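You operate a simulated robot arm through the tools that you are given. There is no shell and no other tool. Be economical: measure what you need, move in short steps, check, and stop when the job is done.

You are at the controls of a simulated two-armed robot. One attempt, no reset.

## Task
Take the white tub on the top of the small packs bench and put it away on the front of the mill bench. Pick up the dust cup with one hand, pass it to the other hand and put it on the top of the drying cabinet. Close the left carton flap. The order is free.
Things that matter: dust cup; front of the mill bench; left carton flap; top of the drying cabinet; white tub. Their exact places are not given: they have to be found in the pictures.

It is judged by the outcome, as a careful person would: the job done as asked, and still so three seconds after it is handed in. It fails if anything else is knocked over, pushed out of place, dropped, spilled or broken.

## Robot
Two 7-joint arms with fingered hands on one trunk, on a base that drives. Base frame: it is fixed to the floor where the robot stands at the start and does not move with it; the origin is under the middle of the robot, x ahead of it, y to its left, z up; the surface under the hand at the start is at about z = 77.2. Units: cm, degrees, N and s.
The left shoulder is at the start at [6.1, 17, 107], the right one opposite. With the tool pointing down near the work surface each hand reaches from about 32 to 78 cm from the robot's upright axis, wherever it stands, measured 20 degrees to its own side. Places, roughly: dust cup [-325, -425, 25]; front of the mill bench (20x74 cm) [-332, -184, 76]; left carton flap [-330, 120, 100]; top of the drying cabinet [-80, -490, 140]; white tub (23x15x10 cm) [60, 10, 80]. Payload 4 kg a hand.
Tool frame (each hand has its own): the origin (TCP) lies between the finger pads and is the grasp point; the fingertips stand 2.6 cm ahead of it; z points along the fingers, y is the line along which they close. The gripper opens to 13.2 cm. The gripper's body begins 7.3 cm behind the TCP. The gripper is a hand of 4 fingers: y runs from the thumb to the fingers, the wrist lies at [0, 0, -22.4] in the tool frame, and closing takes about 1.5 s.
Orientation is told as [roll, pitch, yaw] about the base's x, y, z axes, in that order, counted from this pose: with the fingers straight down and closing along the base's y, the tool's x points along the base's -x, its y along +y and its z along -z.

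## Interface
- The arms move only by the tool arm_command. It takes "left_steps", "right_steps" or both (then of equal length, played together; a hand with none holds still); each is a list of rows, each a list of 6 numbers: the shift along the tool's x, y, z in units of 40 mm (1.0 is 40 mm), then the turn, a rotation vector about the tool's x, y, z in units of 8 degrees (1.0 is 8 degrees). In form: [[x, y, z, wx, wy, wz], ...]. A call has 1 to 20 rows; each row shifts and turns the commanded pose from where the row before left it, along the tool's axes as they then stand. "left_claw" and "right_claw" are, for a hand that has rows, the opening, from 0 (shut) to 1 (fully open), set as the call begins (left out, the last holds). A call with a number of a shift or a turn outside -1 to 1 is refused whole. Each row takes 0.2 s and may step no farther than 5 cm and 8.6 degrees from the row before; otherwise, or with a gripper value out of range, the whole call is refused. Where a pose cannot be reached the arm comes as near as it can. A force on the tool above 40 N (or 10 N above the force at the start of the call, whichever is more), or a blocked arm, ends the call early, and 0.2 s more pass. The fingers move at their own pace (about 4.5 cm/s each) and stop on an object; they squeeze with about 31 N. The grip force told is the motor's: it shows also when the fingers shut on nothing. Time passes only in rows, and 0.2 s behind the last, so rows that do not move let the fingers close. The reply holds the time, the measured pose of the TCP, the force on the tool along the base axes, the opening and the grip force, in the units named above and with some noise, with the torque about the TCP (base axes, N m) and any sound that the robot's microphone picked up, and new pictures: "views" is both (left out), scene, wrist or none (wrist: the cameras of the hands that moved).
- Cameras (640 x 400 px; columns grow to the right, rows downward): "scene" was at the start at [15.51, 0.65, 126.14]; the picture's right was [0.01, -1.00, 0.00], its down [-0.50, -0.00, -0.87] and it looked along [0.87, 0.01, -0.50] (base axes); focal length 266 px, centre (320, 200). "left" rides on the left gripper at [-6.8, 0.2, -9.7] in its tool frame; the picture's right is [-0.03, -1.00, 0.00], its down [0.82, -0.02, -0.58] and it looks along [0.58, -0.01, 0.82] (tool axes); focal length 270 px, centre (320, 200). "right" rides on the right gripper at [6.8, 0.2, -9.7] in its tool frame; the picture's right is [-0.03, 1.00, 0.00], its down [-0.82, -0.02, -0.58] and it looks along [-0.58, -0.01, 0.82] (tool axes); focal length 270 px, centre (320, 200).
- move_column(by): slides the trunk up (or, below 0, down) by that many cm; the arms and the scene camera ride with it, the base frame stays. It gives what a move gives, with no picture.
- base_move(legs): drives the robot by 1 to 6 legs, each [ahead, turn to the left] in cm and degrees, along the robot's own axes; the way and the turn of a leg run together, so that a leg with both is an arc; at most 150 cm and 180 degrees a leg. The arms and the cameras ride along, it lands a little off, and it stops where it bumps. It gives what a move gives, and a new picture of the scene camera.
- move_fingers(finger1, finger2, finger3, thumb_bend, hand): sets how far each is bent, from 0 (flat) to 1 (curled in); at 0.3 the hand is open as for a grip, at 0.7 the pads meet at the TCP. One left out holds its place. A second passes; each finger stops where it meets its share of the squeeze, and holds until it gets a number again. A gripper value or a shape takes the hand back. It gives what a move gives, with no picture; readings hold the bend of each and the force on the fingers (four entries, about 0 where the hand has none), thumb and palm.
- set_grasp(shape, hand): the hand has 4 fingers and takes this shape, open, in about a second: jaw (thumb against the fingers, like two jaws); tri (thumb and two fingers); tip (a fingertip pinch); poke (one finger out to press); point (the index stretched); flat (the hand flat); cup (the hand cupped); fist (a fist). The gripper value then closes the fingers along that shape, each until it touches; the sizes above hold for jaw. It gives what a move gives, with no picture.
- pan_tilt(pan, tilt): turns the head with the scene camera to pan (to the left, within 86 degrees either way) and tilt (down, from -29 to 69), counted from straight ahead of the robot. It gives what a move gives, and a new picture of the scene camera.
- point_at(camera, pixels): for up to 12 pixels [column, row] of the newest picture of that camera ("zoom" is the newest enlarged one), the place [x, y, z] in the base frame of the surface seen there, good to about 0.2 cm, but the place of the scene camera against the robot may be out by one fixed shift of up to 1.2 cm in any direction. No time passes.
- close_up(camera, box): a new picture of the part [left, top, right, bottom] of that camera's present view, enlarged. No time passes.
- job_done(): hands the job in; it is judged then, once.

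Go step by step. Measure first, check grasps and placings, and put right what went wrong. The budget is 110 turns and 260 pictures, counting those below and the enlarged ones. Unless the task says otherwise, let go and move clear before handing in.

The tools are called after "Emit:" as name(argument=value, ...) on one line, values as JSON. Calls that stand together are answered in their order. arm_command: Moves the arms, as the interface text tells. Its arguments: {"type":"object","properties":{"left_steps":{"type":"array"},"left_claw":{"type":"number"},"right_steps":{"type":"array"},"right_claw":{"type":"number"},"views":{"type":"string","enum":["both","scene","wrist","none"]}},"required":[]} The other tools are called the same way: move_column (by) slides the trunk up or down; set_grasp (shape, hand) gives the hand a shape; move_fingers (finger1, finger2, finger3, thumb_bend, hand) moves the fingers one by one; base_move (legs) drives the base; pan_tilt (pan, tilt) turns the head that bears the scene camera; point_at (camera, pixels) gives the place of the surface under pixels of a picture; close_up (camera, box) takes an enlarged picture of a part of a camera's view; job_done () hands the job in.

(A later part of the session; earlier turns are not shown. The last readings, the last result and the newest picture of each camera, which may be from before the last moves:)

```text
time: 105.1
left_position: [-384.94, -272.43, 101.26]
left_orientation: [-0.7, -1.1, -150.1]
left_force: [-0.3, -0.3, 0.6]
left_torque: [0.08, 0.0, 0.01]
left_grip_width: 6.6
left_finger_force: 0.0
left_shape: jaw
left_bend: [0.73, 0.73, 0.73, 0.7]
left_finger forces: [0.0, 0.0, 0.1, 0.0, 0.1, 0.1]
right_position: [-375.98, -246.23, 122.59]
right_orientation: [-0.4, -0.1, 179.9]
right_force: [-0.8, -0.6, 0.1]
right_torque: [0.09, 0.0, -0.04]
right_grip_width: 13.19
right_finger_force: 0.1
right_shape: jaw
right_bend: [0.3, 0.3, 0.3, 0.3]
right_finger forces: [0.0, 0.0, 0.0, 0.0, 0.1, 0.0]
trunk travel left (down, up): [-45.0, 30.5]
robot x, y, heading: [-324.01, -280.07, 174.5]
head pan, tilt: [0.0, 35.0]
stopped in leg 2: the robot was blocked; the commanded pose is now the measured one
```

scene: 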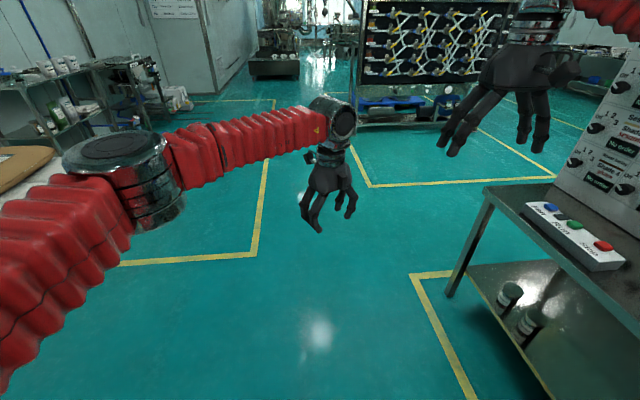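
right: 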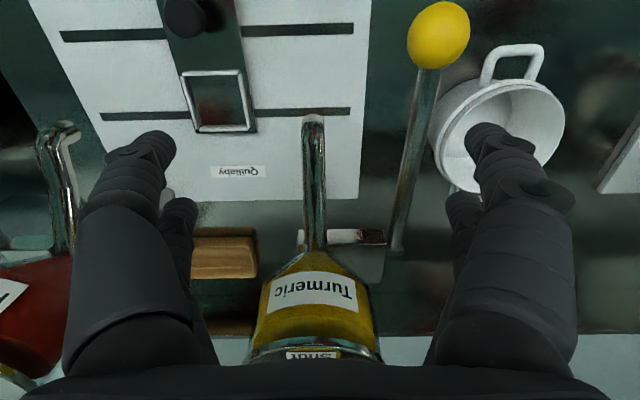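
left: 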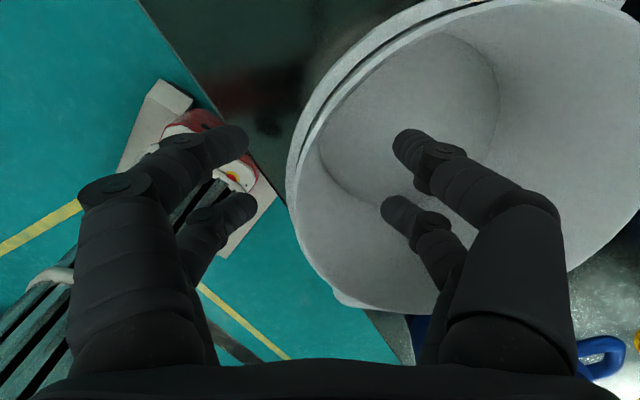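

Consecutive turn legs stop after the first; I use single turns.

Emit:
base_move(legs=[[0, 45]])

Emit:
base_move(legs=[[0, 45]])

Emit:
pan_tilt(pan=0, tilt=40)

```text
time: 108.2
left_position: [-372.47, -317.55, 101.42]
left_orientation: [-0.8, -1.2, -105.4]
left_force: [0.0, -0.7, -0.8]
left_torque: [0.09, 0.04, -0.02]
left_grip_width: 6.6
left_finger_force: 0.1
left_shape: jaw
left_bend: [0.73, 0.73, 0.73, 0.7]
left_finger forces: [0.0, 0.0, 0.0, 0.1, 0.1, 0.0]
right_position: [-384.64, -292.7, 122.85]
right_orientation: [-0.3, -0.1, -135.4]
right_force: [1.0, -0.7, 0.8]
right_torque: [0.06, 0.06, 0.0]
right_grip_width: 13.19
right_finger_force: 0.1
right_shape: jaw
right_bend: [0.3, 0.3, 0.3, 0.3]
right_finger forces: [0.0, 0.0, 0.0, 0.1, 0.0, 0.0]
trunk travel left (down, up): [-45.0, 30.5]
robot x, y, heading: [-327.2, -276.5, -140.6]
head pan, tilt: [0.0, 35.0]
stopped in leg 1: the robot was blocked; the commanded pose is now the measured one
```

scene: 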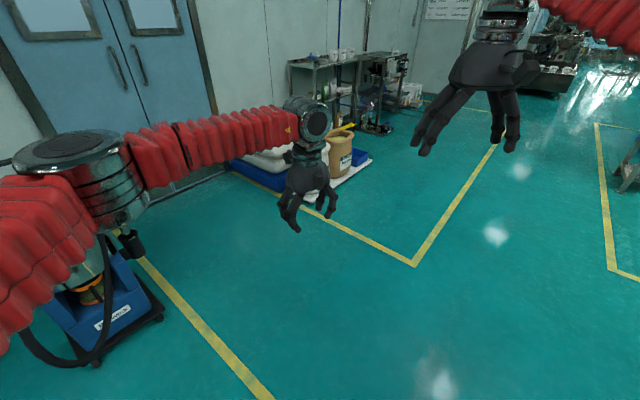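

```text
time: 111.4
left_position: [-329.92, -337.89, 101.55]
left_orientation: [-0.9, -1.1, -60.5]
left_force: [1.1, 0.4, -0.2]
left_torque: [0.05, 0.12, 0.03]
left_grip_width: 6.59
left_finger_force: 0.1
left_shape: jaw
left_bend: [0.73, 0.73, 0.73, 0.7]
left_finger forces: [0.0, 0.1, 0.0, 0.0, 0.0, 0.0]
right_position: [-356.24, -329.05, 122.95]
right_orientation: [-0.3, -0.2, -90.5]
right_force: [2.1, 0.7, 0.1]
right_torque: [0.04, 0.15, 0.0]
right_grip_width: 13.2
right_finger_force: 0.1
right_shape: jaw
right_bend: [0.3, 0.3, 0.3, 0.3]
right_finger forces: [0.1, 0.1, 0.1, 0.0, 0.0, 0.0]
trunk travel left (down, up): [-45.0, 30.5]
robot x, y, heading: [-332.11, -276.72, -95.4]
head pan, tilt: [0.0, 35.0]
stopped in leg 1: the robot was blocked; the commanded pose is now the measured one
```

scene: 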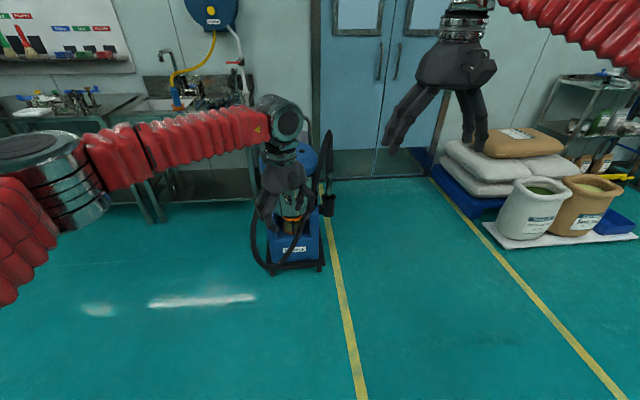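

```text
time: 112.0
left_position: [-330.72, -337.74, 101.61]
left_orientation: [-0.5, -1.3, -60.7]
left_force: [0.1, 0.4, 0.5]
left_torque: [0.02, -0.05, 0.0]
left_grip_width: 6.58
left_finger_force: 0.1
left_shape: jaw
left_bend: [0.73, 0.73, 0.73, 0.7]
left_finger forces: [0.1, 0.1, 0.1, 0.0, 0.0, 0.0]
right_position: [-356.95, -328.97, 122.77]
right_orientation: [0.1, -0.1, -90.6]
right_force: [-0.4, 0.3, -1.2]
right_torque: [0.02, -0.03, -0.01]
right_grip_width: 13.18
right_finger_force: 0.0
right_shape: jaw
right_bend: [0.3, 0.3, 0.3, 0.3]
right_finger forces: [0.0, 0.0, 0.0, 0.1, 0.0, 0.0]
trunk travel left (down, up): [-45.0, 30.5]
robot x, y, heading: [-332.16, -276.76, -95.9]
head pan, tilt: [0.0, 40.0]
```

scene: 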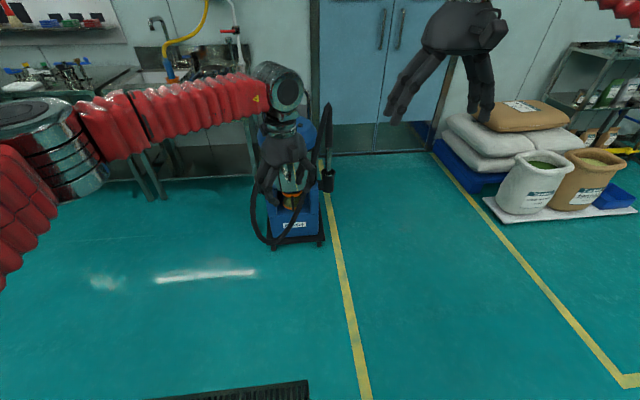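

The blue vacuum is at (293,200); the left hand partly hides it. I move the left hand left and up a bit and zoom in.

Emit:
arm_command(left_steps=[[0, 0, 0, 0, 0, 0.9], [0, 0, 0, 0, 0, 0.9], [0, 0, 0, 0, 0, 0.9], [0, 0.9, -0.2, 0, 0, 0.9], [0, 0.9, -0.2, 0, 0, 0], [0, 0.9, -0.2, 0, 0, 0]], left_claw=1, views="scene")

Emit:
close_up(camera="scene", box=[220, 80, 380, 280])

```text
time: 113.4
left_position: [-319.7, -337.02, 103.88]
left_orientation: [0.0, -1.5, -89.5]
left_force: [0.5, 0.9, -0.7]
left_torque: [0.0, 0.01, 0.03]
left_grip_width: 13.2
left_finger_force: 0.0
left_shape: jaw
left_bend: [0.3, 0.3, 0.3, 0.3]
left_finger forces: [0.0, 0.0, 0.0, 0.0, 0.0, 0.1]
right_position: [-356.72, -328.89, 122.77]
right_orientation: [0.0, -0.2, -90.6]
right_force: [0.3, -0.6, -0.8]
right_torque: [-0.02, 0.03, -0.03]
right_grip_width: 13.19
right_finger_force: 0.0
right_shape: jaw
right_bend: [0.3, 0.3, 0.3, 0.3]
right_finger forces: [0.0, 0.1, 0.0, 0.1, 0.1, 0.1]
trunk travel left (down, up): [-45.0, 30.5]
robot x, y, heading: [-332.4, -276.7, -95.7]
head pan, tilt: [0.0, 40.0]
```

scene: 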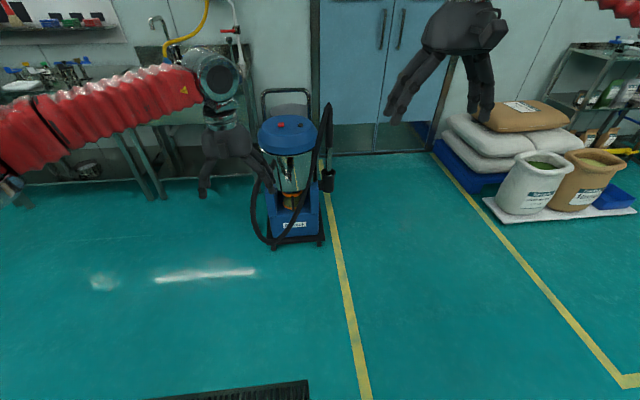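

```text
2.00 times, centred on (300, 180) of scene
```

zoom: 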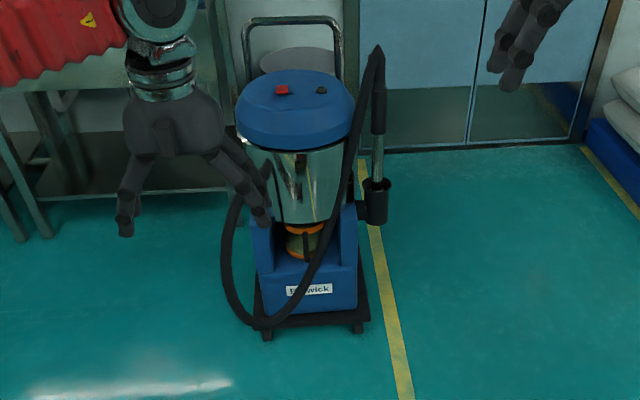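

The dust cup is the clear cup with an orange collar below the drum (zoom (303,243)). I measure it and zoom further.

Emit:
point_at(camera="zoom", pixels=[[303, 229], [295, 245], [300, 255], [310, 290], [262, 240], [345, 250], [320, 262], [225, 260], [300, 200], [375, 200], [305, 323], [350, 150]])

Emit:
close_up(camera="scene", box=[255, 170, 335, 250])

```text
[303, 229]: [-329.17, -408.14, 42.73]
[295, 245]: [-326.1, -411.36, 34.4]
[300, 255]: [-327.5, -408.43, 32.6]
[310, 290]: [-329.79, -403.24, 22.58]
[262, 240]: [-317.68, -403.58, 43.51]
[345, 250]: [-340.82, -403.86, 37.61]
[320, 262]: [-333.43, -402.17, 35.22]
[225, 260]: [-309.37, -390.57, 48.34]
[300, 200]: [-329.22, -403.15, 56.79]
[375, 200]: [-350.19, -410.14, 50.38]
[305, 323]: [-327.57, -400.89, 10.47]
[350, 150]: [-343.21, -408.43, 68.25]
```

```text
5.00 times, centred on (295, 210) of scene
```

zoom: 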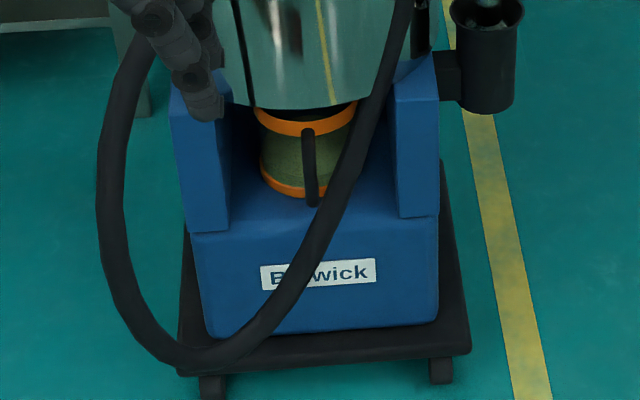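

I measure the handle, cup bands, hose and niche walls in this zoom.

Emit:
point_at(camera="zoom", pixels=[[307, 140], [309, 165], [312, 195], [270, 125], [265, 175], [275, 150], [350, 115], [340, 170], [360, 120], [325, 210], [208, 170], [418, 160]])

Emit:
point_at(camera="zoom", pixels=[[280, 185], [330, 125], [300, 108], [300, 215], [250, 210], [390, 210], [250, 320], [120, 220], [200, 345], [480, 60], [285, 117], [335, 150]])

```text
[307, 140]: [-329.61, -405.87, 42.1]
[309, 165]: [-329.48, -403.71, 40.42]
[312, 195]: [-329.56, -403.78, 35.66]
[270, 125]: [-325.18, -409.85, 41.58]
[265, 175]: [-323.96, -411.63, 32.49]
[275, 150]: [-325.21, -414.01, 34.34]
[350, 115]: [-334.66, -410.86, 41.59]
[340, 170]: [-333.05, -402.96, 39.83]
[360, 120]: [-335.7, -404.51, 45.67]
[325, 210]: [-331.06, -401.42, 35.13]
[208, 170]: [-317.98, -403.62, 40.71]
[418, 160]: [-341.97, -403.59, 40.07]
```

```text
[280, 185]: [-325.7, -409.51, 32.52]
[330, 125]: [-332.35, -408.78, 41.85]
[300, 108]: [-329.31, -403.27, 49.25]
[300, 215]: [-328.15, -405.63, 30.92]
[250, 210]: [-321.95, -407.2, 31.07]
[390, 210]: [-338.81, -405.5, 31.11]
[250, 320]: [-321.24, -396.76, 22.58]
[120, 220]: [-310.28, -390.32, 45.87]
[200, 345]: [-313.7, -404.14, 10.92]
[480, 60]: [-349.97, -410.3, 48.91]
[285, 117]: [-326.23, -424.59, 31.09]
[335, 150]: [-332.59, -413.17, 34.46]
```

The cup (centre about (-330,-414), z 31–43) has a vertical handle at x=-329.5, y=-403.7, but the hose runs across its right front (x≈-333 at z 40, y≈-402). I lower the trunk for a level look.

Emit:
move_column(by=-40)

Emit:
pan_tilt(pan=5, tilt=25)

Emit:
close_up(camera="scene", box=[240, 100, 400, 260])

```text
time: 117.3
left_position: [-319.87, -337.18, 63.97]
left_orientation: [0.0, -1.4, -89.4]
left_force: [-0.2, 0.3, 0.1]
left_torque: [0.03, 0.02, 0.0]
left_grip_width: 13.19
left_finger_force: 0.1
left_shape: jaw
left_bend: [0.3, 0.3, 0.3, 0.3]
left_finger forces: [0.0, 0.0, 0.1, 0.1, 0.0, 0.0]
right_position: [-356.84, -328.82, 82.94]
right_orientation: [0.1, -0.2, -90.6]
right_force: [0.6, 0.3, -0.2]
right_torque: [-0.01, 0.04, 0.01]
right_grip_width: 13.2
right_finger_force: 0.0
right_shape: jaw
right_bend: [0.3, 0.3, 0.3, 0.3]
right_finger forces: [0.0, 0.0, 0.0, 0.1, 0.1, 0.0]
trunk travel left (down, up): [-5.0, 70.5]
robot x, y, heading: [-332.12, -276.33, -95.7]
head pan, tilt: [0.0, 40.0]
```

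```text
time: 118.0
left_position: [-319.84, -337.11, 63.87]
left_orientation: [0.1, -1.4, -89.4]
left_force: [0.1, 0.5, 0.2]
left_torque: [0.01, 0.01, -0.04]
left_grip_width: 13.19
left_finger_force: 0.1
left_shape: jaw
left_bend: [0.3, 0.3, 0.3, 0.3]
left_finger forces: [0.0, 0.1, 0.0, 0.0, 0.0, 0.1]
right_position: [-356.83, -328.83, 82.75]
right_orientation: [0.2, -0.2, -90.7]
right_force: [-0.3, -0.3, -0.6]
right_torque: [0.01, -0.03, -0.01]
right_grip_width: 13.18
right_finger_force: 0.0
right_shape: jaw
right_bend: [0.3, 0.3, 0.3, 0.3]
right_finger forces: [0.1, 0.1, 0.0, 0.0, 0.1, 0.0]
trunk travel left (down, up): [-5.0, 70.5]
robot x, y, heading: [-332.08, -276.11, -95.5]
head pan, tilt: [5.0, 25.0]
```

scene: 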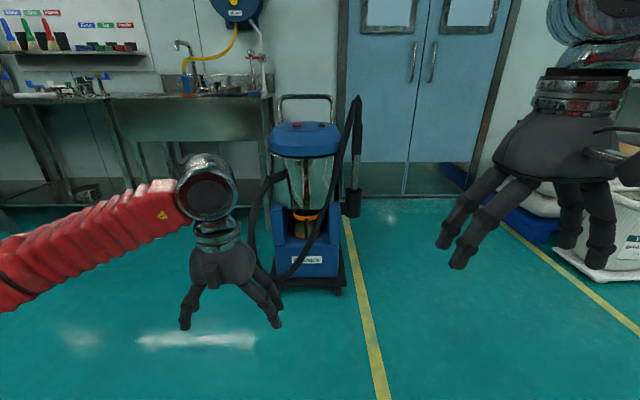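

```text
2.50 times, centred on (320, 180) of scene
```

zoom: 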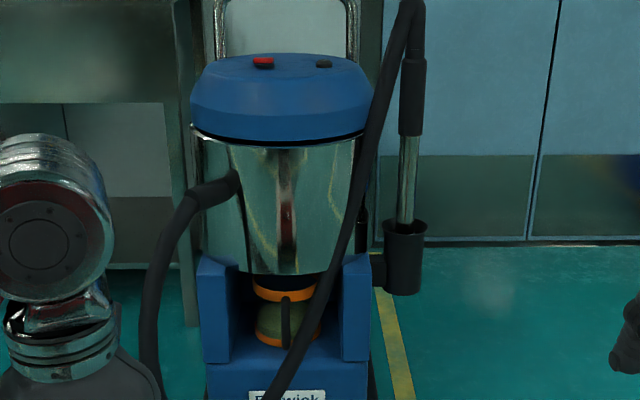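

The hose loops from the drum port down and up to the wand, crossing in front of the cup. I first pitch the left hand to horizontal (pointing -y), where there is free space.

Emit:
arm_command(left_steps=[[-0.1, 0, 0.2, 0, -0.95, 0], [-0.1, 0, 0.2, 0, -0.95, 0], [-0.1, 0, 0.2, 0, -0.95, 0], [-0.1, 0, 0.2, 0, -0.95, 0], [-0.1, 0, 0.2, 0, -0.95, 0], [-0.1, 0, 0.2, 0, -0.95, 0], [0, 0, 0.2, 0, -0.95, 0], [0, 0, 0.2, 0, -0.95, 0], [0, 0, 0.2, 0, -0.95, 0], [0, 0, 0.1, 0, -0.95, 0], [0, 0, 0, 0, -0.95, 0], [0, 0, 0, 0, -0.6, 0]], left_claw=0.5)

```text
time: 120.6
left_position: [-326.46, -340.75, 61.34]
left_orientation: [-6.1, -78.1, -85.5]
left_force: [-0.4, -0.1, 0.6]
left_torque: [0.0, 0.0, -0.03]
left_grip_width: 6.62
left_finger_force: 0.1
left_shape: jaw
left_bend: [0.73, 0.73, 0.73, 0.7]
left_finger forces: [0.1, 0.1, 0.1, 0.1, 0.0, 0.0]
left hand out of reach, approached as far as the arm can: row 8, 9, 10, 11, 12
right_position: [-356.84, -329.01, 82.83]
right_orientation: [0.1, -0.2, -90.6]
right_force: [0.3, -0.2, -0.5]
right_torque: [-0.01, 0.03, 0.04]
right_grip_width: 13.18
right_finger_force: 0.0
right_shape: jaw
right_bend: [0.3, 0.3, 0.3, 0.3]
right_finger forces: [0.1, 0.0, 0.1, 0.0, 0.1, 0.0]
trunk travel left (down, up): [-5.0, 70.5]
robot x, y, heading: [-332.5, -276.66, -95.7]
head pan, tilt: [5.0, 25.0]
```

scene: 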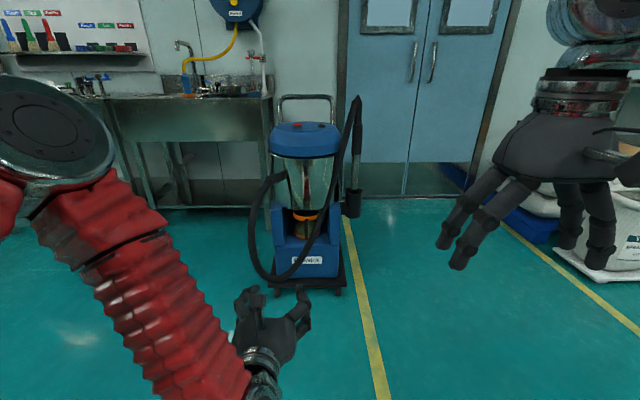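
left: 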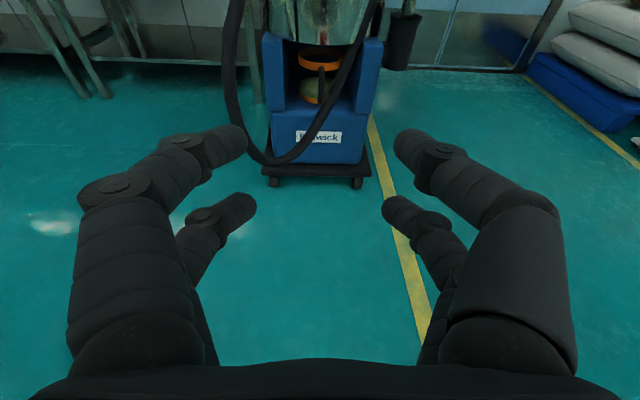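

The wrist camera sees cup, handle and hose well. I move forward and down toward a pre-grasp at z≈42.

Emit:
arm_command(left_steps=[[0.6, 0, 0.7, 0, 0, 0], [0.7, 0, 0.7, 0, 0, 0], [0.7, 0, 0.7, 0, 0, 0], [0.7, 0, 0.5, 0, 0, 0], [0.7, 0, 0.4, 0, 0, 0], [0.7, 0, 0.3, 0, 0, 0]])

Emit:
close_up(camera="left", box=[200, 0, 440, 160])

```text
time: 122.0
left_position: [-336.26, -348.62, 48.74]
left_orientation: [-5.7, -77.7, -85.8]
left_force: [-0.1, -0.6, 0.2]
left_torque: [0.0, -0.03, 0.0]
left_grip_width: 6.62
left_finger_force: 0.0
left_shape: jaw
left_bend: [0.73, 0.73, 0.73, 0.7]
left_finger forces: [0.0, 0.0, 0.0, 0.0, 0.0, 0.0]
left hand out of reach, approached as far as the arm can: row 1, 2, 3, 4, 5, 6
right_position: [-356.86, -329.0, 82.84]
right_orientation: [0.0, -0.3, -90.6]
right_force: [0.0, -0.6, 0.0]
right_torque: [0.02, 0.02, 0.02]
right_grip_width: 13.2
right_finger_force: 0.2
right_shape: jaw
right_bend: [0.3, 0.3, 0.3, 0.3]
right_finger forces: [0.0, 0.0, 0.0, 0.0, 0.1, 0.0]
trunk travel left (down, up): [-5.0, 70.5]
robot x, y, heading: [-332.01, -276.57, -95.7]
head pan, tilt: [5.0, 25.0]
```

scene: 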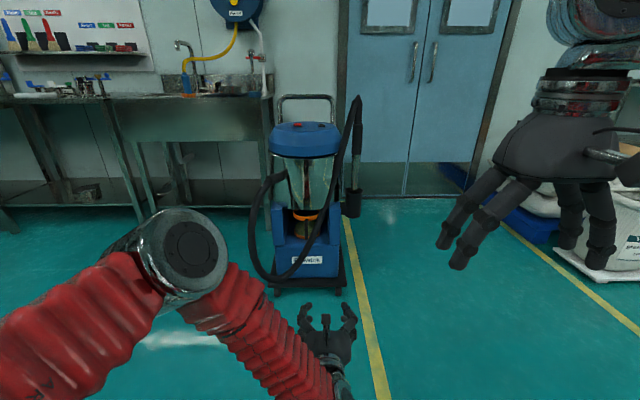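
left: 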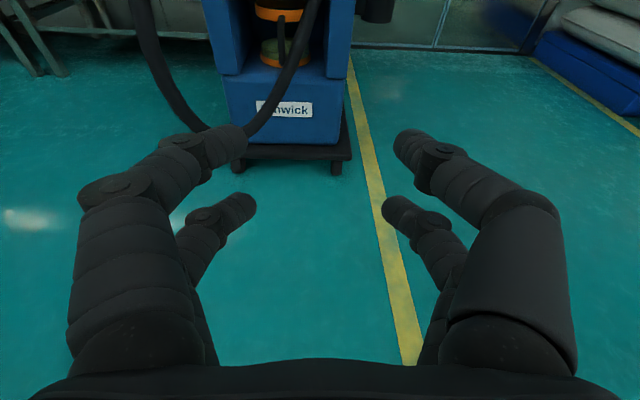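

```text
2.50 times, centred on (320, 80) of left
```

zoom: 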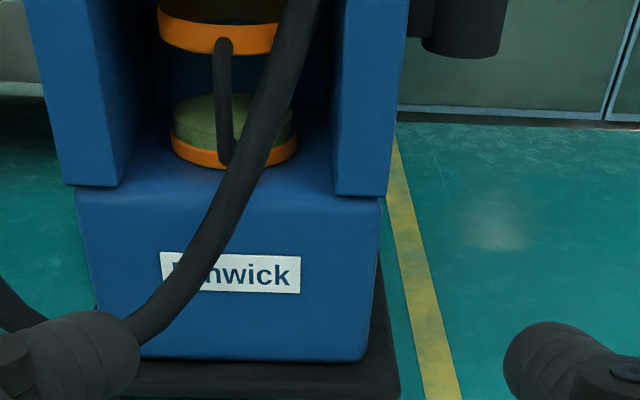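

The wrist can't quite get level here; a 25° downward tilt is enough. I correct the tilt before driving closer.

Emit:
arm_command(left_steps=[[0, 0, 0.3, 0, 0.9, 0], [0, 0, 0.3, 0, 0.9, 0], [0, 0, 0.3, 0, 0.9, 0], [0, 0, 0.3, 0, 0.6, 0]], views="scene")

```text
time: 123.0
left_position: [-336.3, -352.78, 46.81]
left_orientation: [-2.1, -51.6, -90.1]
left_force: [0.2, -0.3, 0.0]
left_torque: [-0.01, 0.0, -0.02]
left_grip_width: 6.63
left_finger_force: 0.0
left_shape: jaw
left_bend: [0.73, 0.73, 0.73, 0.7]
left_finger forces: [0.1, 0.0, 0.0, 0.0, 0.0, 0.0]
right_position: [-356.82, -328.93, 82.68]
right_orientation: [0.2, -0.2, -90.7]
right_force: [0.4, -0.8, 0.6]
right_torque: [-0.01, -0.01, -0.03]
right_grip_width: 13.18
right_finger_force: 0.1
right_shape: jaw
right_bend: [0.3, 0.3, 0.3, 0.3]
right_finger forces: [0.0, 0.0, 0.0, 0.0, 0.0, 0.0]
trunk travel left (down, up): [-5.0, 70.5]
robot x, y, heading: [-332.02, -276.46, -95.9]
head pan, tilt: [5.0, 25.0]
```

scene: 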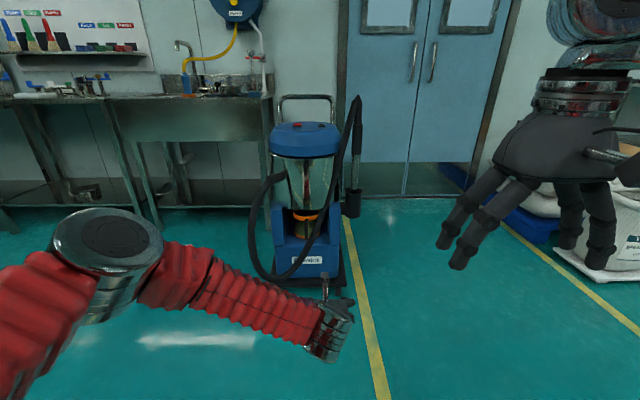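

Reachable now. I shift the hand left so it lines up with the handle, then drive 22 cm closer.

Emit:
arm_command(left_steps=[[0, 0.85, 0, 0, 0, 0], [0, 0.85, 0, 0, -0.3, 0], [0, 0.7, 0, 0.1, -0.5, 0], [0, 0, 0, 0.1, -0.5, 0]], views="none")

Emit:
base_move(legs=[[22, 0]])

Emit:
close_up(camera="left", box=[0, 0, 640, 400])

```text
time: 124.0
left_position: [-327.95, -353.18, 47.41]
left_orientation: [-3.8, -61.6, -89.3]
left_force: [-0.4, 0.0, 0.7]
left_torque: [0.01, -0.02, 0.04]
left_grip_width: 6.62
left_finger_force: 0.2
left_shape: jaw
left_bend: [0.73, 0.73, 0.73, 0.7]
left_finger forces: [0.0, 0.0, 0.1, 0.0, 0.0, 0.1]
left hand out of reach, approached as far as the arm can: row 4
right_position: [-356.92, -328.91, 82.82]
right_orientation: [0.1, -0.1, -90.5]
right_force: [-1.2, -0.6, -0.4]
right_torque: [0.02, -0.03, 0.02]
right_grip_width: 13.21
right_finger_force: 0.1
right_shape: jaw
right_bend: [0.3, 0.3, 0.3, 0.3]
right_finger forces: [0.0, 0.0, 0.0, 0.1, 0.0, 0.0]
trunk travel left (down, up): [-5.0, 70.5]
robot x, y, heading: [-332.16, -276.41, -95.9]
head pan, tilt: [5.0, 25.0]
```

```text
time: 125.7
left_position: [-329.7, -375.14, 47.42]
left_orientation: [-3.8, -61.6, -88.9]
left_force: [1.3, 0.2, 0.5]
left_torque: [0.0, -0.01, -0.03]
left_grip_width: 6.62
left_finger_force: 0.1
left_shape: jaw
left_bend: [0.73, 0.73, 0.73, 0.7]
left_finger forces: [0.1, 0.1, 0.1, 0.0, 0.1, 0.1]
right_position: [-358.83, -350.9, 82.79]
right_orientation: [0.1, -0.3, -90.4]
right_force: [0.0, 0.9, -0.7]
right_torque: [-0.02, 0.0, 0.04]
right_grip_width: 13.2
right_finger_force: 0.1
right_shape: jaw
right_bend: [0.3, 0.3, 0.3, 0.3]
right_finger forces: [0.1, 0.0, 0.0, 0.1, 0.0, 0.0]
trunk travel left (down, up): [-5.0, 70.5]
robot x, y, heading: [-334.59, -298.46, -95.4]
head pan, tilt: [5.0, 25.0]
```

scene: 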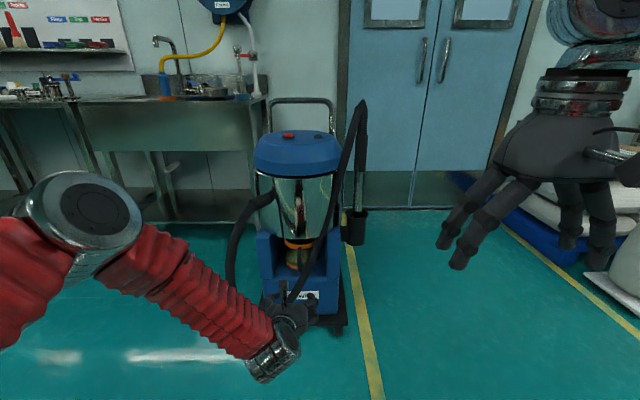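

```text
1.00 times, centred on (320, 200) of left (not enlarged: the box is as wide or as high as the picture)
```

zoom: 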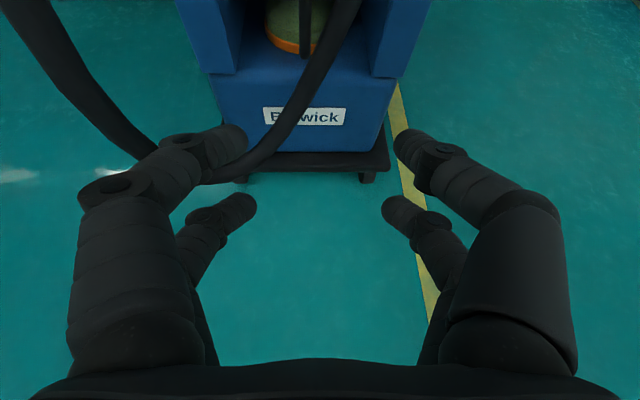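

I measure hose and handle points from the left wrist camera.

Emit:
point_at(camera="left", pixels=[[305, 20], [305, 45], [345, 15], [335, 45], [322, 75], [305, 110], [275, 145], [215, 175], [100, 95], [50, 20], [208, 60], [390, 60]])

Emit:
close_up(camera="scene", box=[200, 90, 400, 330])

```text
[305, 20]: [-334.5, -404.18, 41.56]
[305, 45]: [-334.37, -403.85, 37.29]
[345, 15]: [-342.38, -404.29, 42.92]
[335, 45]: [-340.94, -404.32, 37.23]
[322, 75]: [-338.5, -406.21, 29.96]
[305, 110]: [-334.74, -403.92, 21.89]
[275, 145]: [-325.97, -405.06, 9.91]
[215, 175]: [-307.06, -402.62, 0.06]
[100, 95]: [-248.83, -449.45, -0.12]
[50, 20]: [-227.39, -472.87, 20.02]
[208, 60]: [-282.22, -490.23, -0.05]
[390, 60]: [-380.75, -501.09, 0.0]
```

```text
1.67 times, centred on (300, 210) of scene
```

zoom: 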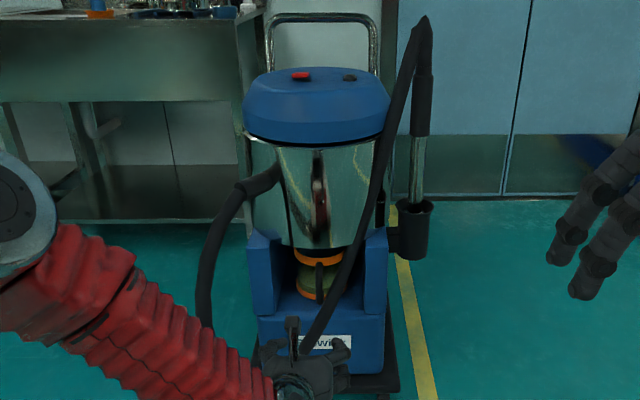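

Those came from an older picture; I take a fresh left view and measure with "zoom".

Emit:
close_up(camera="left", box=[160, 0, 480, 200])

Emit:
point_at(camera="zoom", pixels=[[290, 20], [290, 80], [370, 20], [350, 90], [325, 150], [290, 220], [230, 290], [180, 325], [115, 120], [455, 120], [160, 265], [480, 265]])

```text
2.00 times, centred on (320, 100) of left
```

zoom: 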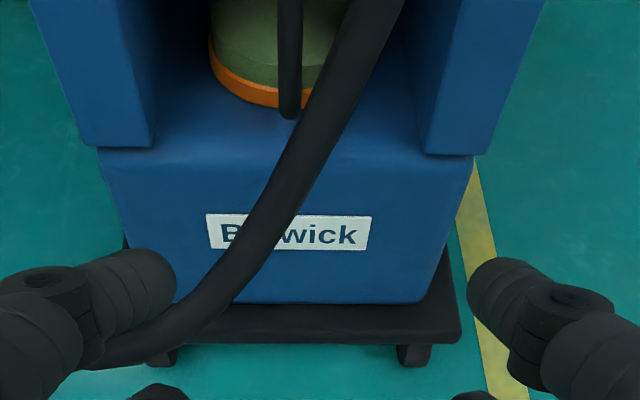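

```text
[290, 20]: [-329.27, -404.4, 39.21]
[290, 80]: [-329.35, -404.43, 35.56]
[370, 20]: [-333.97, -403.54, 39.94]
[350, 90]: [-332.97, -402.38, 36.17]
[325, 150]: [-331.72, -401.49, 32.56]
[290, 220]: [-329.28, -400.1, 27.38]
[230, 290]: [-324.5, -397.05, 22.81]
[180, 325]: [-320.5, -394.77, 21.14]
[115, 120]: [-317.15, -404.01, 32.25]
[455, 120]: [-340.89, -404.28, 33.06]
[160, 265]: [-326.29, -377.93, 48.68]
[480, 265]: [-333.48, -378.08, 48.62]
```

Hose centre is x=-334 at z 40 and -333 at z 36; the handle is at x=-329.3, so a narrow opening fits. I drive 14 cm nearer, narrow the fingers and align.

Emit:
base_move(legs=[[14, 0]])

Emit:
arm_command(left_steps=[[-0.2, 0.25, 0, 0, 0, 0], [-0.2, 0.15, 0, 0, 0, 0], [0, 0, 0, 0, 0, 0], [0, 0, 0, 0, 0, 0], [0, 0, 0, 0, 0, 0]], left_claw=0.22)

```text
time: 127.1
left_position: [-331.1, -389.16, 47.43]
left_orientation: [-4.0, -61.6, -89.0]
left_force: [0.6, -0.1, 0.0]
left_torque: [-0.02, -0.01, 0.02]
left_grip_width: 6.59
left_finger_force: 0.0
left_shape: jaw
left_bend: [0.73, 0.73, 0.73, 0.7]
left_finger forces: [0.0, 0.0, 0.0, 0.0, 0.1, 0.1]
right_position: [-360.16, -364.97, 82.92]
right_orientation: [0.1, -0.2, -90.5]
right_force: [-1.0, 0.1, -0.9]
right_torque: [0.01, -0.02, -0.02]
right_grip_width: 13.19
right_finger_force: 0.1
right_shape: jaw
right_bend: [0.3, 0.3, 0.3, 0.3]
right_finger forces: [0.0, 0.1, 0.0, 0.1, 0.0, 0.0]
trunk travel left (down, up): [-5.0, 70.5]
robot x, y, heading: [-335.25, -312.52, -95.6]
head pan, tilt: [5.0, 25.0]
```

scene: 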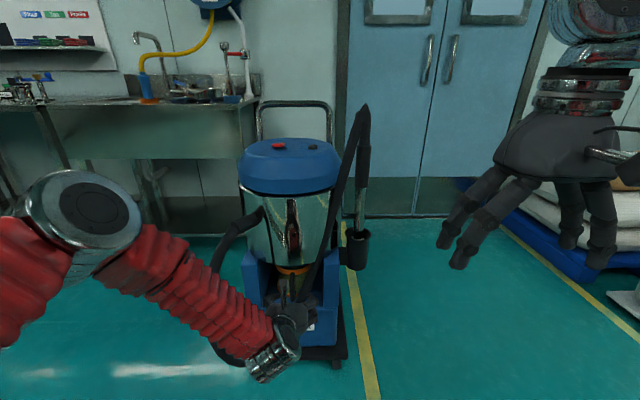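

```text
time: 128.3
left_position: [-329.69, -390.09, 48.99]
left_orientation: [-3.7, -61.5, -89.0]
left_force: [0.2, -0.3, -0.4]
left_torque: [0.03, 0.02, -0.02]
left_grip_width: 2.96
left_finger_force: 0.2
left_shape: jaw
left_bend: [0.73, 0.73, 0.73, 0.7]
left_finger forces: [0.0, 0.0, 0.0, 0.1, 0.1, 0.0]
right_position: [-360.31, -364.87, 82.8]
right_orientation: [0.1, -0.2, -90.5]
right_force: [0.3, 0.3, 0.1]
right_torque: [-0.01, 0.02, 0.03]
right_grip_width: 13.19
right_finger_force: 0.0
right_shape: jaw
right_bend: [0.3, 0.3, 0.3, 0.3]
right_finger forces: [0.0, 0.0, 0.0, 0.0, 0.0, 0.0]
trunk travel left (down, up): [-5.0, 70.5]
robot x, y, heading: [-335.83, -312.05, -95.5]
head pan, tilt: [5.0, 25.0]
```

scene: 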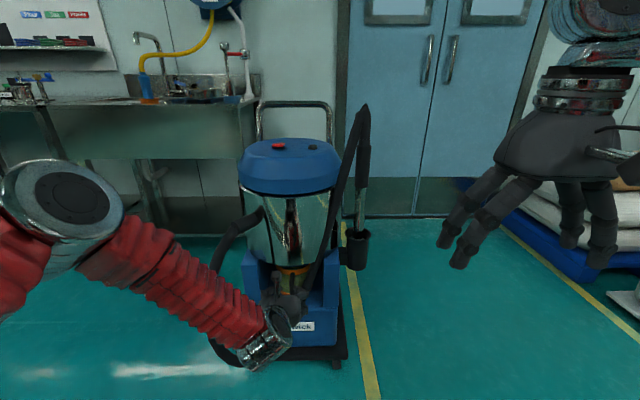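
left: 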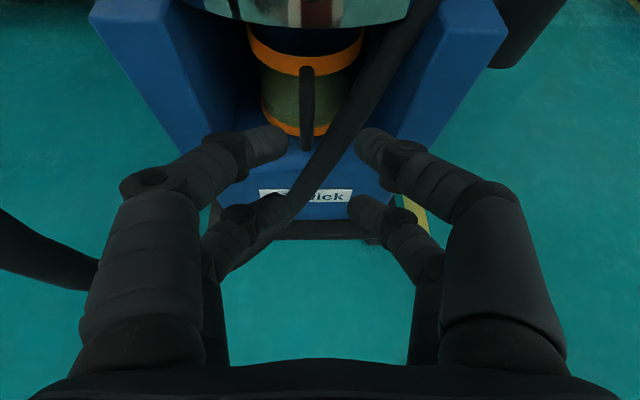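

Handle (307,100) is centred between fingers. I advance 10 cm along the approach and look again.

Emit:
arm_command(left_steps=[[0.2, 0.05, 0.6, 0, 0, 0], [0.15, 0.05, 0.7, 0, 0, 0], [0.1, 0, 0.7, 0, 0, 0], [0, 0, 0.6, 0, 0, 0]], views="wrist")

Emit:
point_at(camera="left", pixels=[[308, 30], [308, 60], [380, 30]])

```text
time: 129.3
left_position: [-330.63, -398.48, 42.69]
left_orientation: [-3.6, -61.4, -89.1]
left_force: [0.5, 0.4, 0.4]
left_torque: [-0.06, 0.03, -0.04]
left_grip_width: 2.94
left_finger_force: 0.0
left_shape: jaw
left_bend: [0.73, 0.73, 0.73, 0.7]
left_finger forces: [0.0, 0.0, 0.0, 0.0, 0.1, 0.0]
left hand out of reach, approached as far as the arm can: row 1, 2
right_position: [-360.32, -364.8, 82.92]
right_orientation: [0.1, -0.1, -90.5]
right_force: [0.0, 0.3, 0.1]
right_torque: [0.0, -0.01, 0.01]
right_grip_width: 13.21
right_finger_force: 0.0
right_shape: jaw
right_bend: [0.3, 0.3, 0.3, 0.3]
right_finger forces: [0.1, 0.0, 0.0, 0.0, 0.1, 0.0]
trunk travel left (down, up): [-5.0, 70.5]
robot x, y, heading: [-335.5, -312.27, -95.5]
head pan, tilt: [5.0, 25.0]
```

left: 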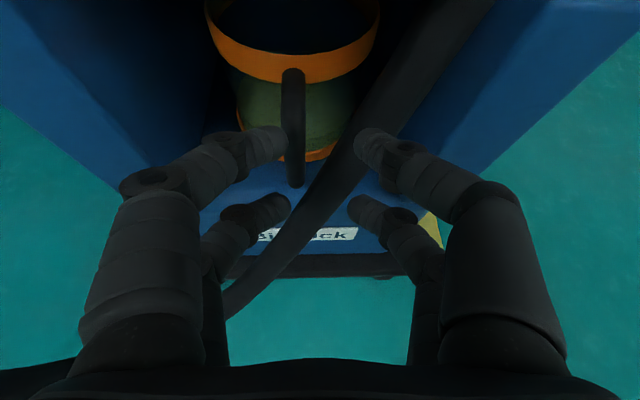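

```text
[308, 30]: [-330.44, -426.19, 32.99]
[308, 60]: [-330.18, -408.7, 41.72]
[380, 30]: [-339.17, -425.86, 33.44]
```

Handle at (293,130) is a bit left of the middle. I shift left 1.2 cm, narrow slightly, then advance 6 cm in small steps.

Emit:
arm_command(left_steps=[[0, 0.33, 0, 0, 0, 0], [0, 0, 0, 0, 0, 0], [0, 0, 0.4, 0, 0, 0], [0, 0, 0.4, 0, 0, 0]], left_claw=0.19, views="wrist")

```text
time: 130.3
left_position: [-329.97, -401.11, 41.29]
left_orientation: [-3.8, -61.7, -89.0]
left_force: [-0.1, -0.4, -0.5]
left_torque: [0.0, 0.02, 0.0]
left_grip_width: 2.55
left_finger_force: 0.0
left_shape: jaw
left_bend: [0.73, 0.73, 0.73, 0.7]
left_finger forces: [0.0, 0.0, 0.0, 0.0, 0.0, 0.0]
left hand out of reach, approached as far as the arm can: row 1
right_position: [-360.26, -364.79, 82.87]
right_orientation: [0.1, -0.2, -90.6]
right_force: [-0.1, -0.7, 0.1]
right_torque: [0.01, -0.01, 0.01]
right_grip_width: 13.19
right_finger_force: 0.1
right_shape: jaw
right_bend: [0.3, 0.3, 0.3, 0.3]
right_finger forces: [0.0, 0.0, 0.1, 0.0, 0.0, 0.1]
trunk travel left (down, up): [-5.0, 70.5]
robot x, y, heading: [-335.51, -312.23, -95.8]
head pan, tilt: [5.0, 25.0]
```

left: 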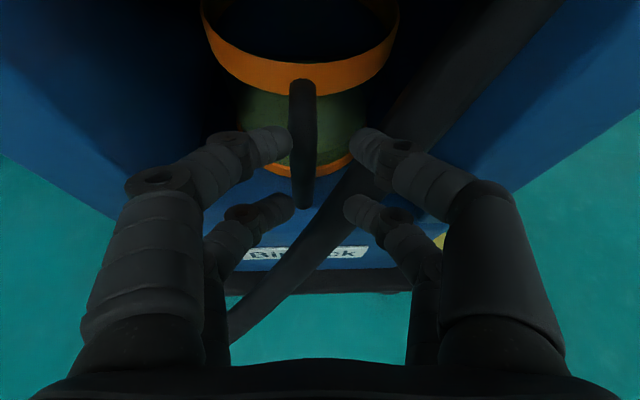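

Handle lies between the fingers, still 0.5 cm left. I nudge left and advance the last 3 cm.

Emit:
arm_command(left_steps=[[0, 0.15, 0.1, 0, 0, 0], [0, 0.05, 0.25, 0, 0, 0], [0, 0, 0.25, 0, 0, 0], [0, 0, 0.15, 0, 0, 0]], views="wrist")

Emit:
close_up(camera="scene", box=[200, 200, 360, 360])

```text
time: 131.3
left_position: [-329.37, -403.95, 39.89]
left_orientation: [-3.8, -61.7, -89.1]
left_force: [-0.3, 0.0, -0.4]
left_torque: [0.0, -0.01, 0.01]
left_grip_width: 2.55
left_finger_force: 0.2
left_shape: jaw
left_bend: [0.73, 0.73, 0.73, 0.7]
left_finger forces: [0.0, 0.0, 0.1, 0.0, 0.0, 0.1]
right_position: [-360.21, -364.83, 82.96]
right_orientation: [0.1, -0.2, -90.5]
right_force: [-0.2, 0.2, -0.2]
right_torque: [0.01, 0.01, 0.0]
right_grip_width: 13.19
right_finger_force: 0.1
right_shape: jaw
right_bend: [0.3, 0.3, 0.3, 0.3]
right_finger forces: [0.0, 0.0, 0.0, 0.0, 0.0, 0.1]
trunk travel left (down, up): [-5.0, 70.5]
robot x, y, heading: [-335.57, -312.47, -95.5]
head pan, tilt: [5.0, 25.0]
```

left: 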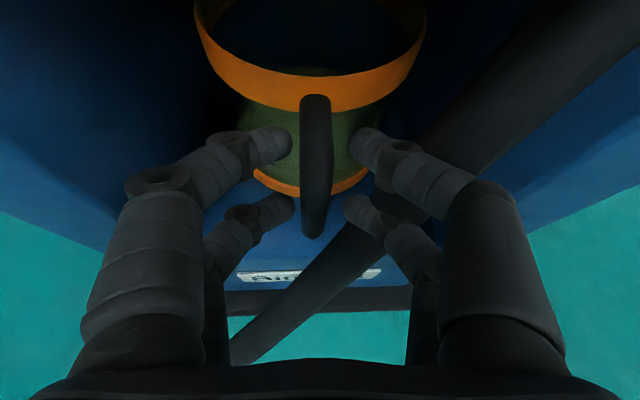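

```text
2.50 times, centred on (280, 280) of scene
```

zoom: 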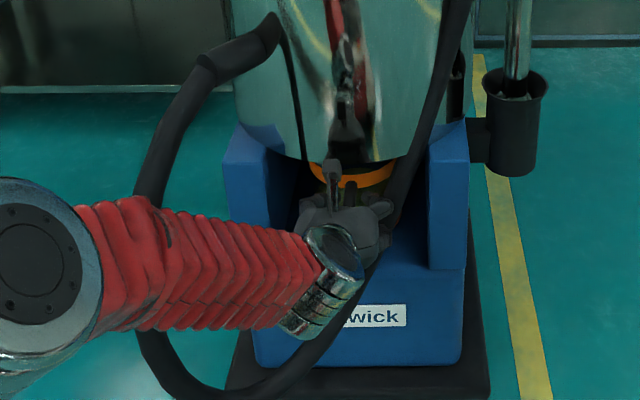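

Handle is centred between the fingers. Closing.

Emit:
arm_command(left_steps=[[0, 0, 0, 0, 0, 0], [0, 0, 0, 0, 0, 0], [0, 0, 0, 0, 0, 0], [0, 0, 0, 0, 0, 0], [0, 0, 0, 0, 0, 0]], left_claw=0, views="wrist")

```text
time: 132.5
left_position: [-329.48, -403.83, 39.8]
left_orientation: [-3.9, -61.7, -89.0]
left_force: [0.5, 0.1, -0.1]
left_torque: [0.21, -0.05, -0.01]
left_grip_width: 0.92
left_finger_force: 31.2
left_shape: jaw
left_bend: [0.72, 0.72, 0.71, 0.7]
left_finger forces: [26.9, 25.6, 25.5, 0.0, 27.3, 0.0]
right_position: [-360.24, -364.75, 82.98]
right_orientation: [0.1, -0.2, -90.6]
right_force: [-0.9, 0.2, -0.7]
right_torque: [0.01, -0.01, 0.01]
right_grip_width: 13.2
right_finger_force: 0.2
right_shape: jaw
right_bend: [0.3, 0.3, 0.3, 0.3]
right_finger forces: [0.0, 0.0, 0.1, 0.0, 0.0, 0.1]
trunk travel left (down, up): [-5.0, 70.5]
robot x, y, heading: [-335.61, -312.2, -95.7]
head pan, tilt: [5.0, 25.0]
```

left: 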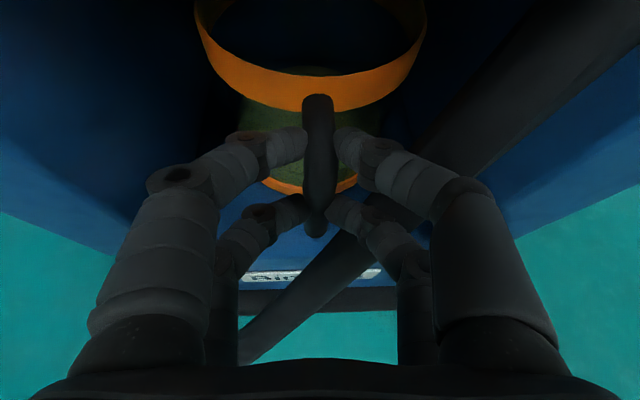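

Grip is firm on the handle (0.92 cm). I lift about 1.2 cm and shift it left 1.5 cm, watching forces.

Emit:
arm_command(left_steps=[[-0.12, 0, -0.06, 0, 0, 0], [-0.14, 0, -0.08, 0, 0, 0], [0, 0.2, 0, 0, 0, 0], [0, 0.2, 0, 0, 0, 0]], views="wrist")

Emit:
close_up(camera="scene", box=[220, 200, 360, 320])

```text
time: 133.5
left_position: [-327.67, -404.02, 40.83]
left_orientation: [-3.6, -61.3, -89.1]
left_force: [-0.7, 1.1, -2.0]
left_torque: [0.29, -0.03, -0.04]
left_grip_width: 0.94
left_finger_force: 31.3
left_shape: jaw
left_bend: [0.72, 0.72, 0.71, 0.7]
left_finger forces: [27.0, 25.3, 26.1, 0.0, 27.1, 0.0]
right_position: [-360.23, -364.84, 82.97]
right_orientation: [0.2, -0.2, -90.5]
right_force: [-0.2, 0.3, 0.5]
right_torque: [-0.02, -0.01, 0.02]
right_grip_width: 13.22
right_finger_force: 0.0
right_shape: jaw
right_bend: [0.3, 0.3, 0.3, 0.3]
right_finger forces: [0.0, 0.1, 0.1, 0.0, 0.0, 0.0]
trunk travel left (down, up): [-5.0, 70.5]
robot x, y, heading: [-335.92, -312.44, -95.8]
head pan, tilt: [5.0, 25.0]
```

left: 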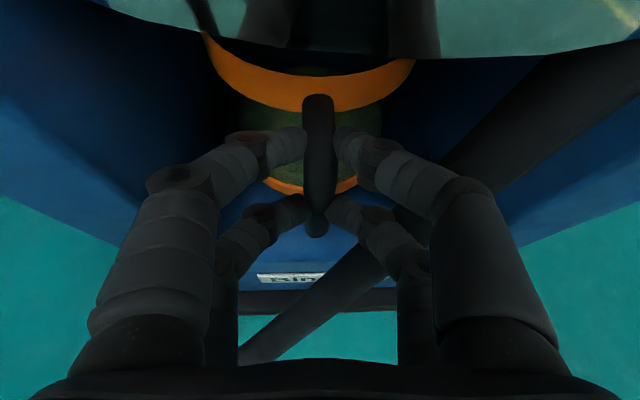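

```text
3.33 times, centred on (290, 260) of scene
```

zoom: 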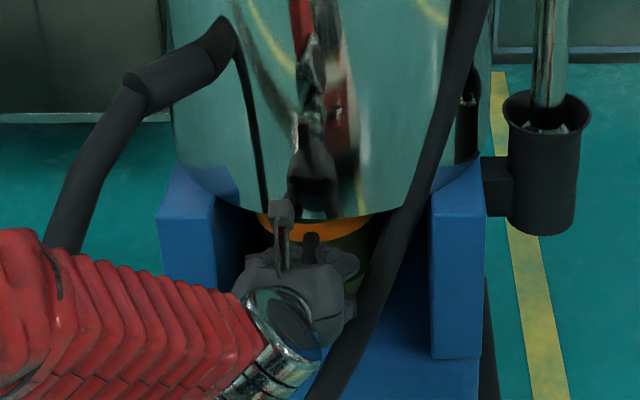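

Lifted freely (about 2 N). Now I pull toward +y in 1 cm steps.

Emit:
arm_command(left_steps=[[0, 0.1, 0, 0, 0, 0], [0.12, 0, -0.22, 0, 0, 0], [0.12, 0, -0.22, 0, 0, 0], [0.12, 0, -0.22, 0, 0, 0]], views="wrist")

Emit:
close_up(camera="scene", box=[220, 200, 360, 320])

```text
time: 134.5
left_position: [-327.49, -403.95, 40.97]
left_orientation: [-3.5, -61.4, -89.1]
left_force: [0.0, 0.1, -2.0]
left_torque: [0.18, 0.0, -0.02]
left_grip_width: 0.92
left_finger_force: 31.2
left_shape: jaw
left_bend: [0.72, 0.72, 0.71, 0.7]
left_finger forces: [27.1, 25.3, 26.0, 0.0, 27.1, 0.0]
left hand out of reach, approached as far as the arm can: row 2, 3, 4
right_position: [-360.23, -364.87, 82.9]
right_orientation: [0.1, -0.2, -90.6]
right_force: [1.1, -0.3, -0.4]
right_torque: [0.0, -0.04, 0.0]
right_grip_width: 13.17
right_finger_force: 0.0
right_shape: jaw
right_bend: [0.3, 0.3, 0.3, 0.3]
right_finger forces: [0.0, 0.0, 0.0, 0.1, 0.1, 0.1]
trunk travel left (down, up): [-5.0, 70.5]
robot x, y, heading: [-335.55, -312.19, -95.5]
head pan, tilt: [5.0, 25.0]
```

left: 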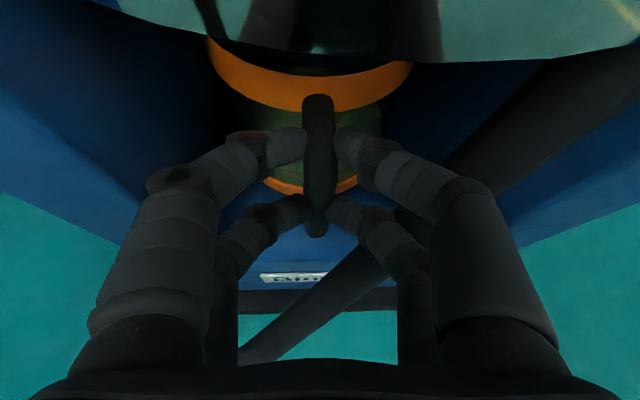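

```text
3.33 times, centred on (290, 260) of scene
```

zoom: 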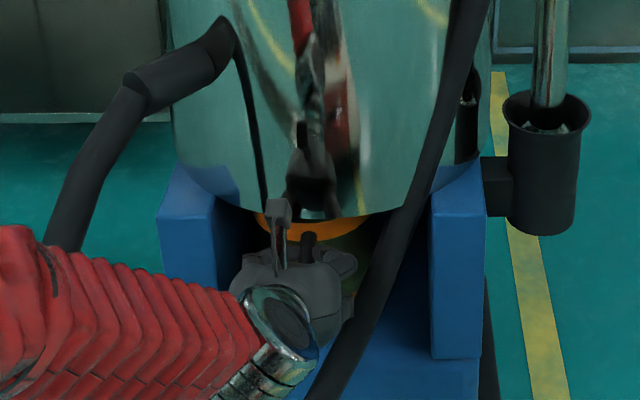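

The arm can't retract in this pose, so I pull with the base: 3 cm back.

Emit:
base_move(legs=[[-3, 0]])

Emit:
close_up(camera="left", box=[0, 0, 640, 400])

Emit:
close_up(camera="scene", box=[220, 190, 360, 310])

```text
time: 135.3
left_position: [-327.21, -400.94, 41.25]
left_orientation: [-3.5, -61.3, -89.0]
left_force: [0.5, -0.5, -2.0]
left_torque: [0.24, 0.02, -0.02]
left_grip_width: 0.9
left_finger_force: 31.4
left_shape: jaw
left_bend: [0.72, 0.72, 0.71, 0.7]
left_finger forces: [27.1, 25.2, 25.8, 0.1, 27.1, 0.0]
right_position: [-359.98, -361.89, 82.95]
right_orientation: [0.2, -0.3, -90.6]
right_force: [0.9, -1.0, 0.2]
right_torque: [0.0, -0.02, 0.0]
right_grip_width: 13.18
right_finger_force: 0.1
right_shape: jaw
right_bend: [0.3, 0.3, 0.3, 0.3]
right_finger forces: [0.0, 0.0, 0.1, 0.0, 0.0, 0.0]
trunk travel left (down, up): [-5.0, 70.5]
robot x, y, heading: [-335.11, -309.42, -95.7]
head pan, tilt: [5.0, 25.0]
```

scene: 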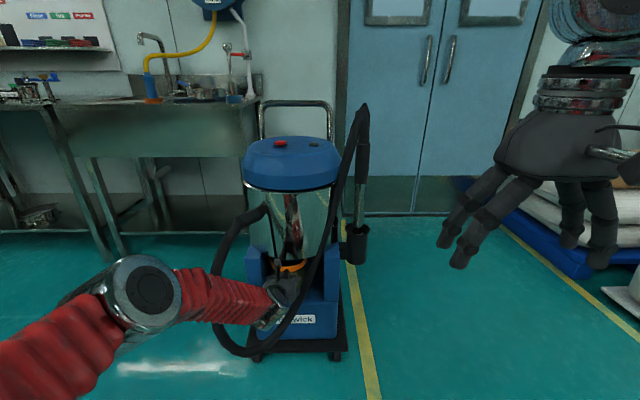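

```text
1.00 times, centred on (320, 200) of left (not enlarged: the box is as wide or as high as the picture)
```

zoom: 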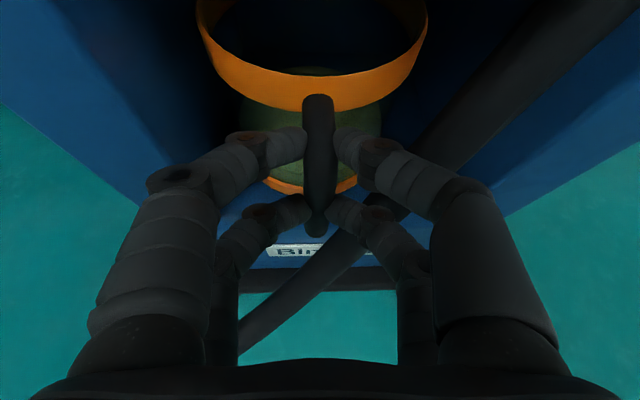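

```text
3.33 times, centred on (290, 250) of scene
```

zoom: 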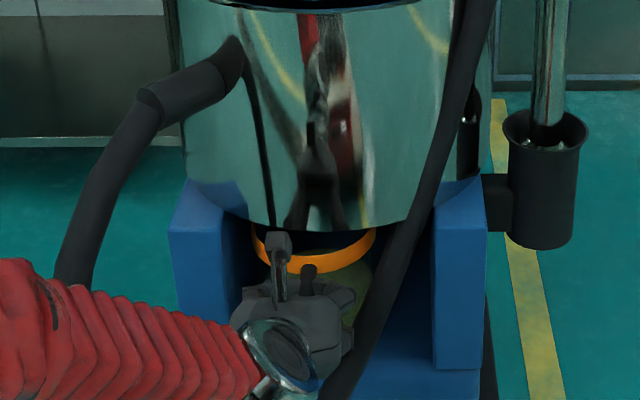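

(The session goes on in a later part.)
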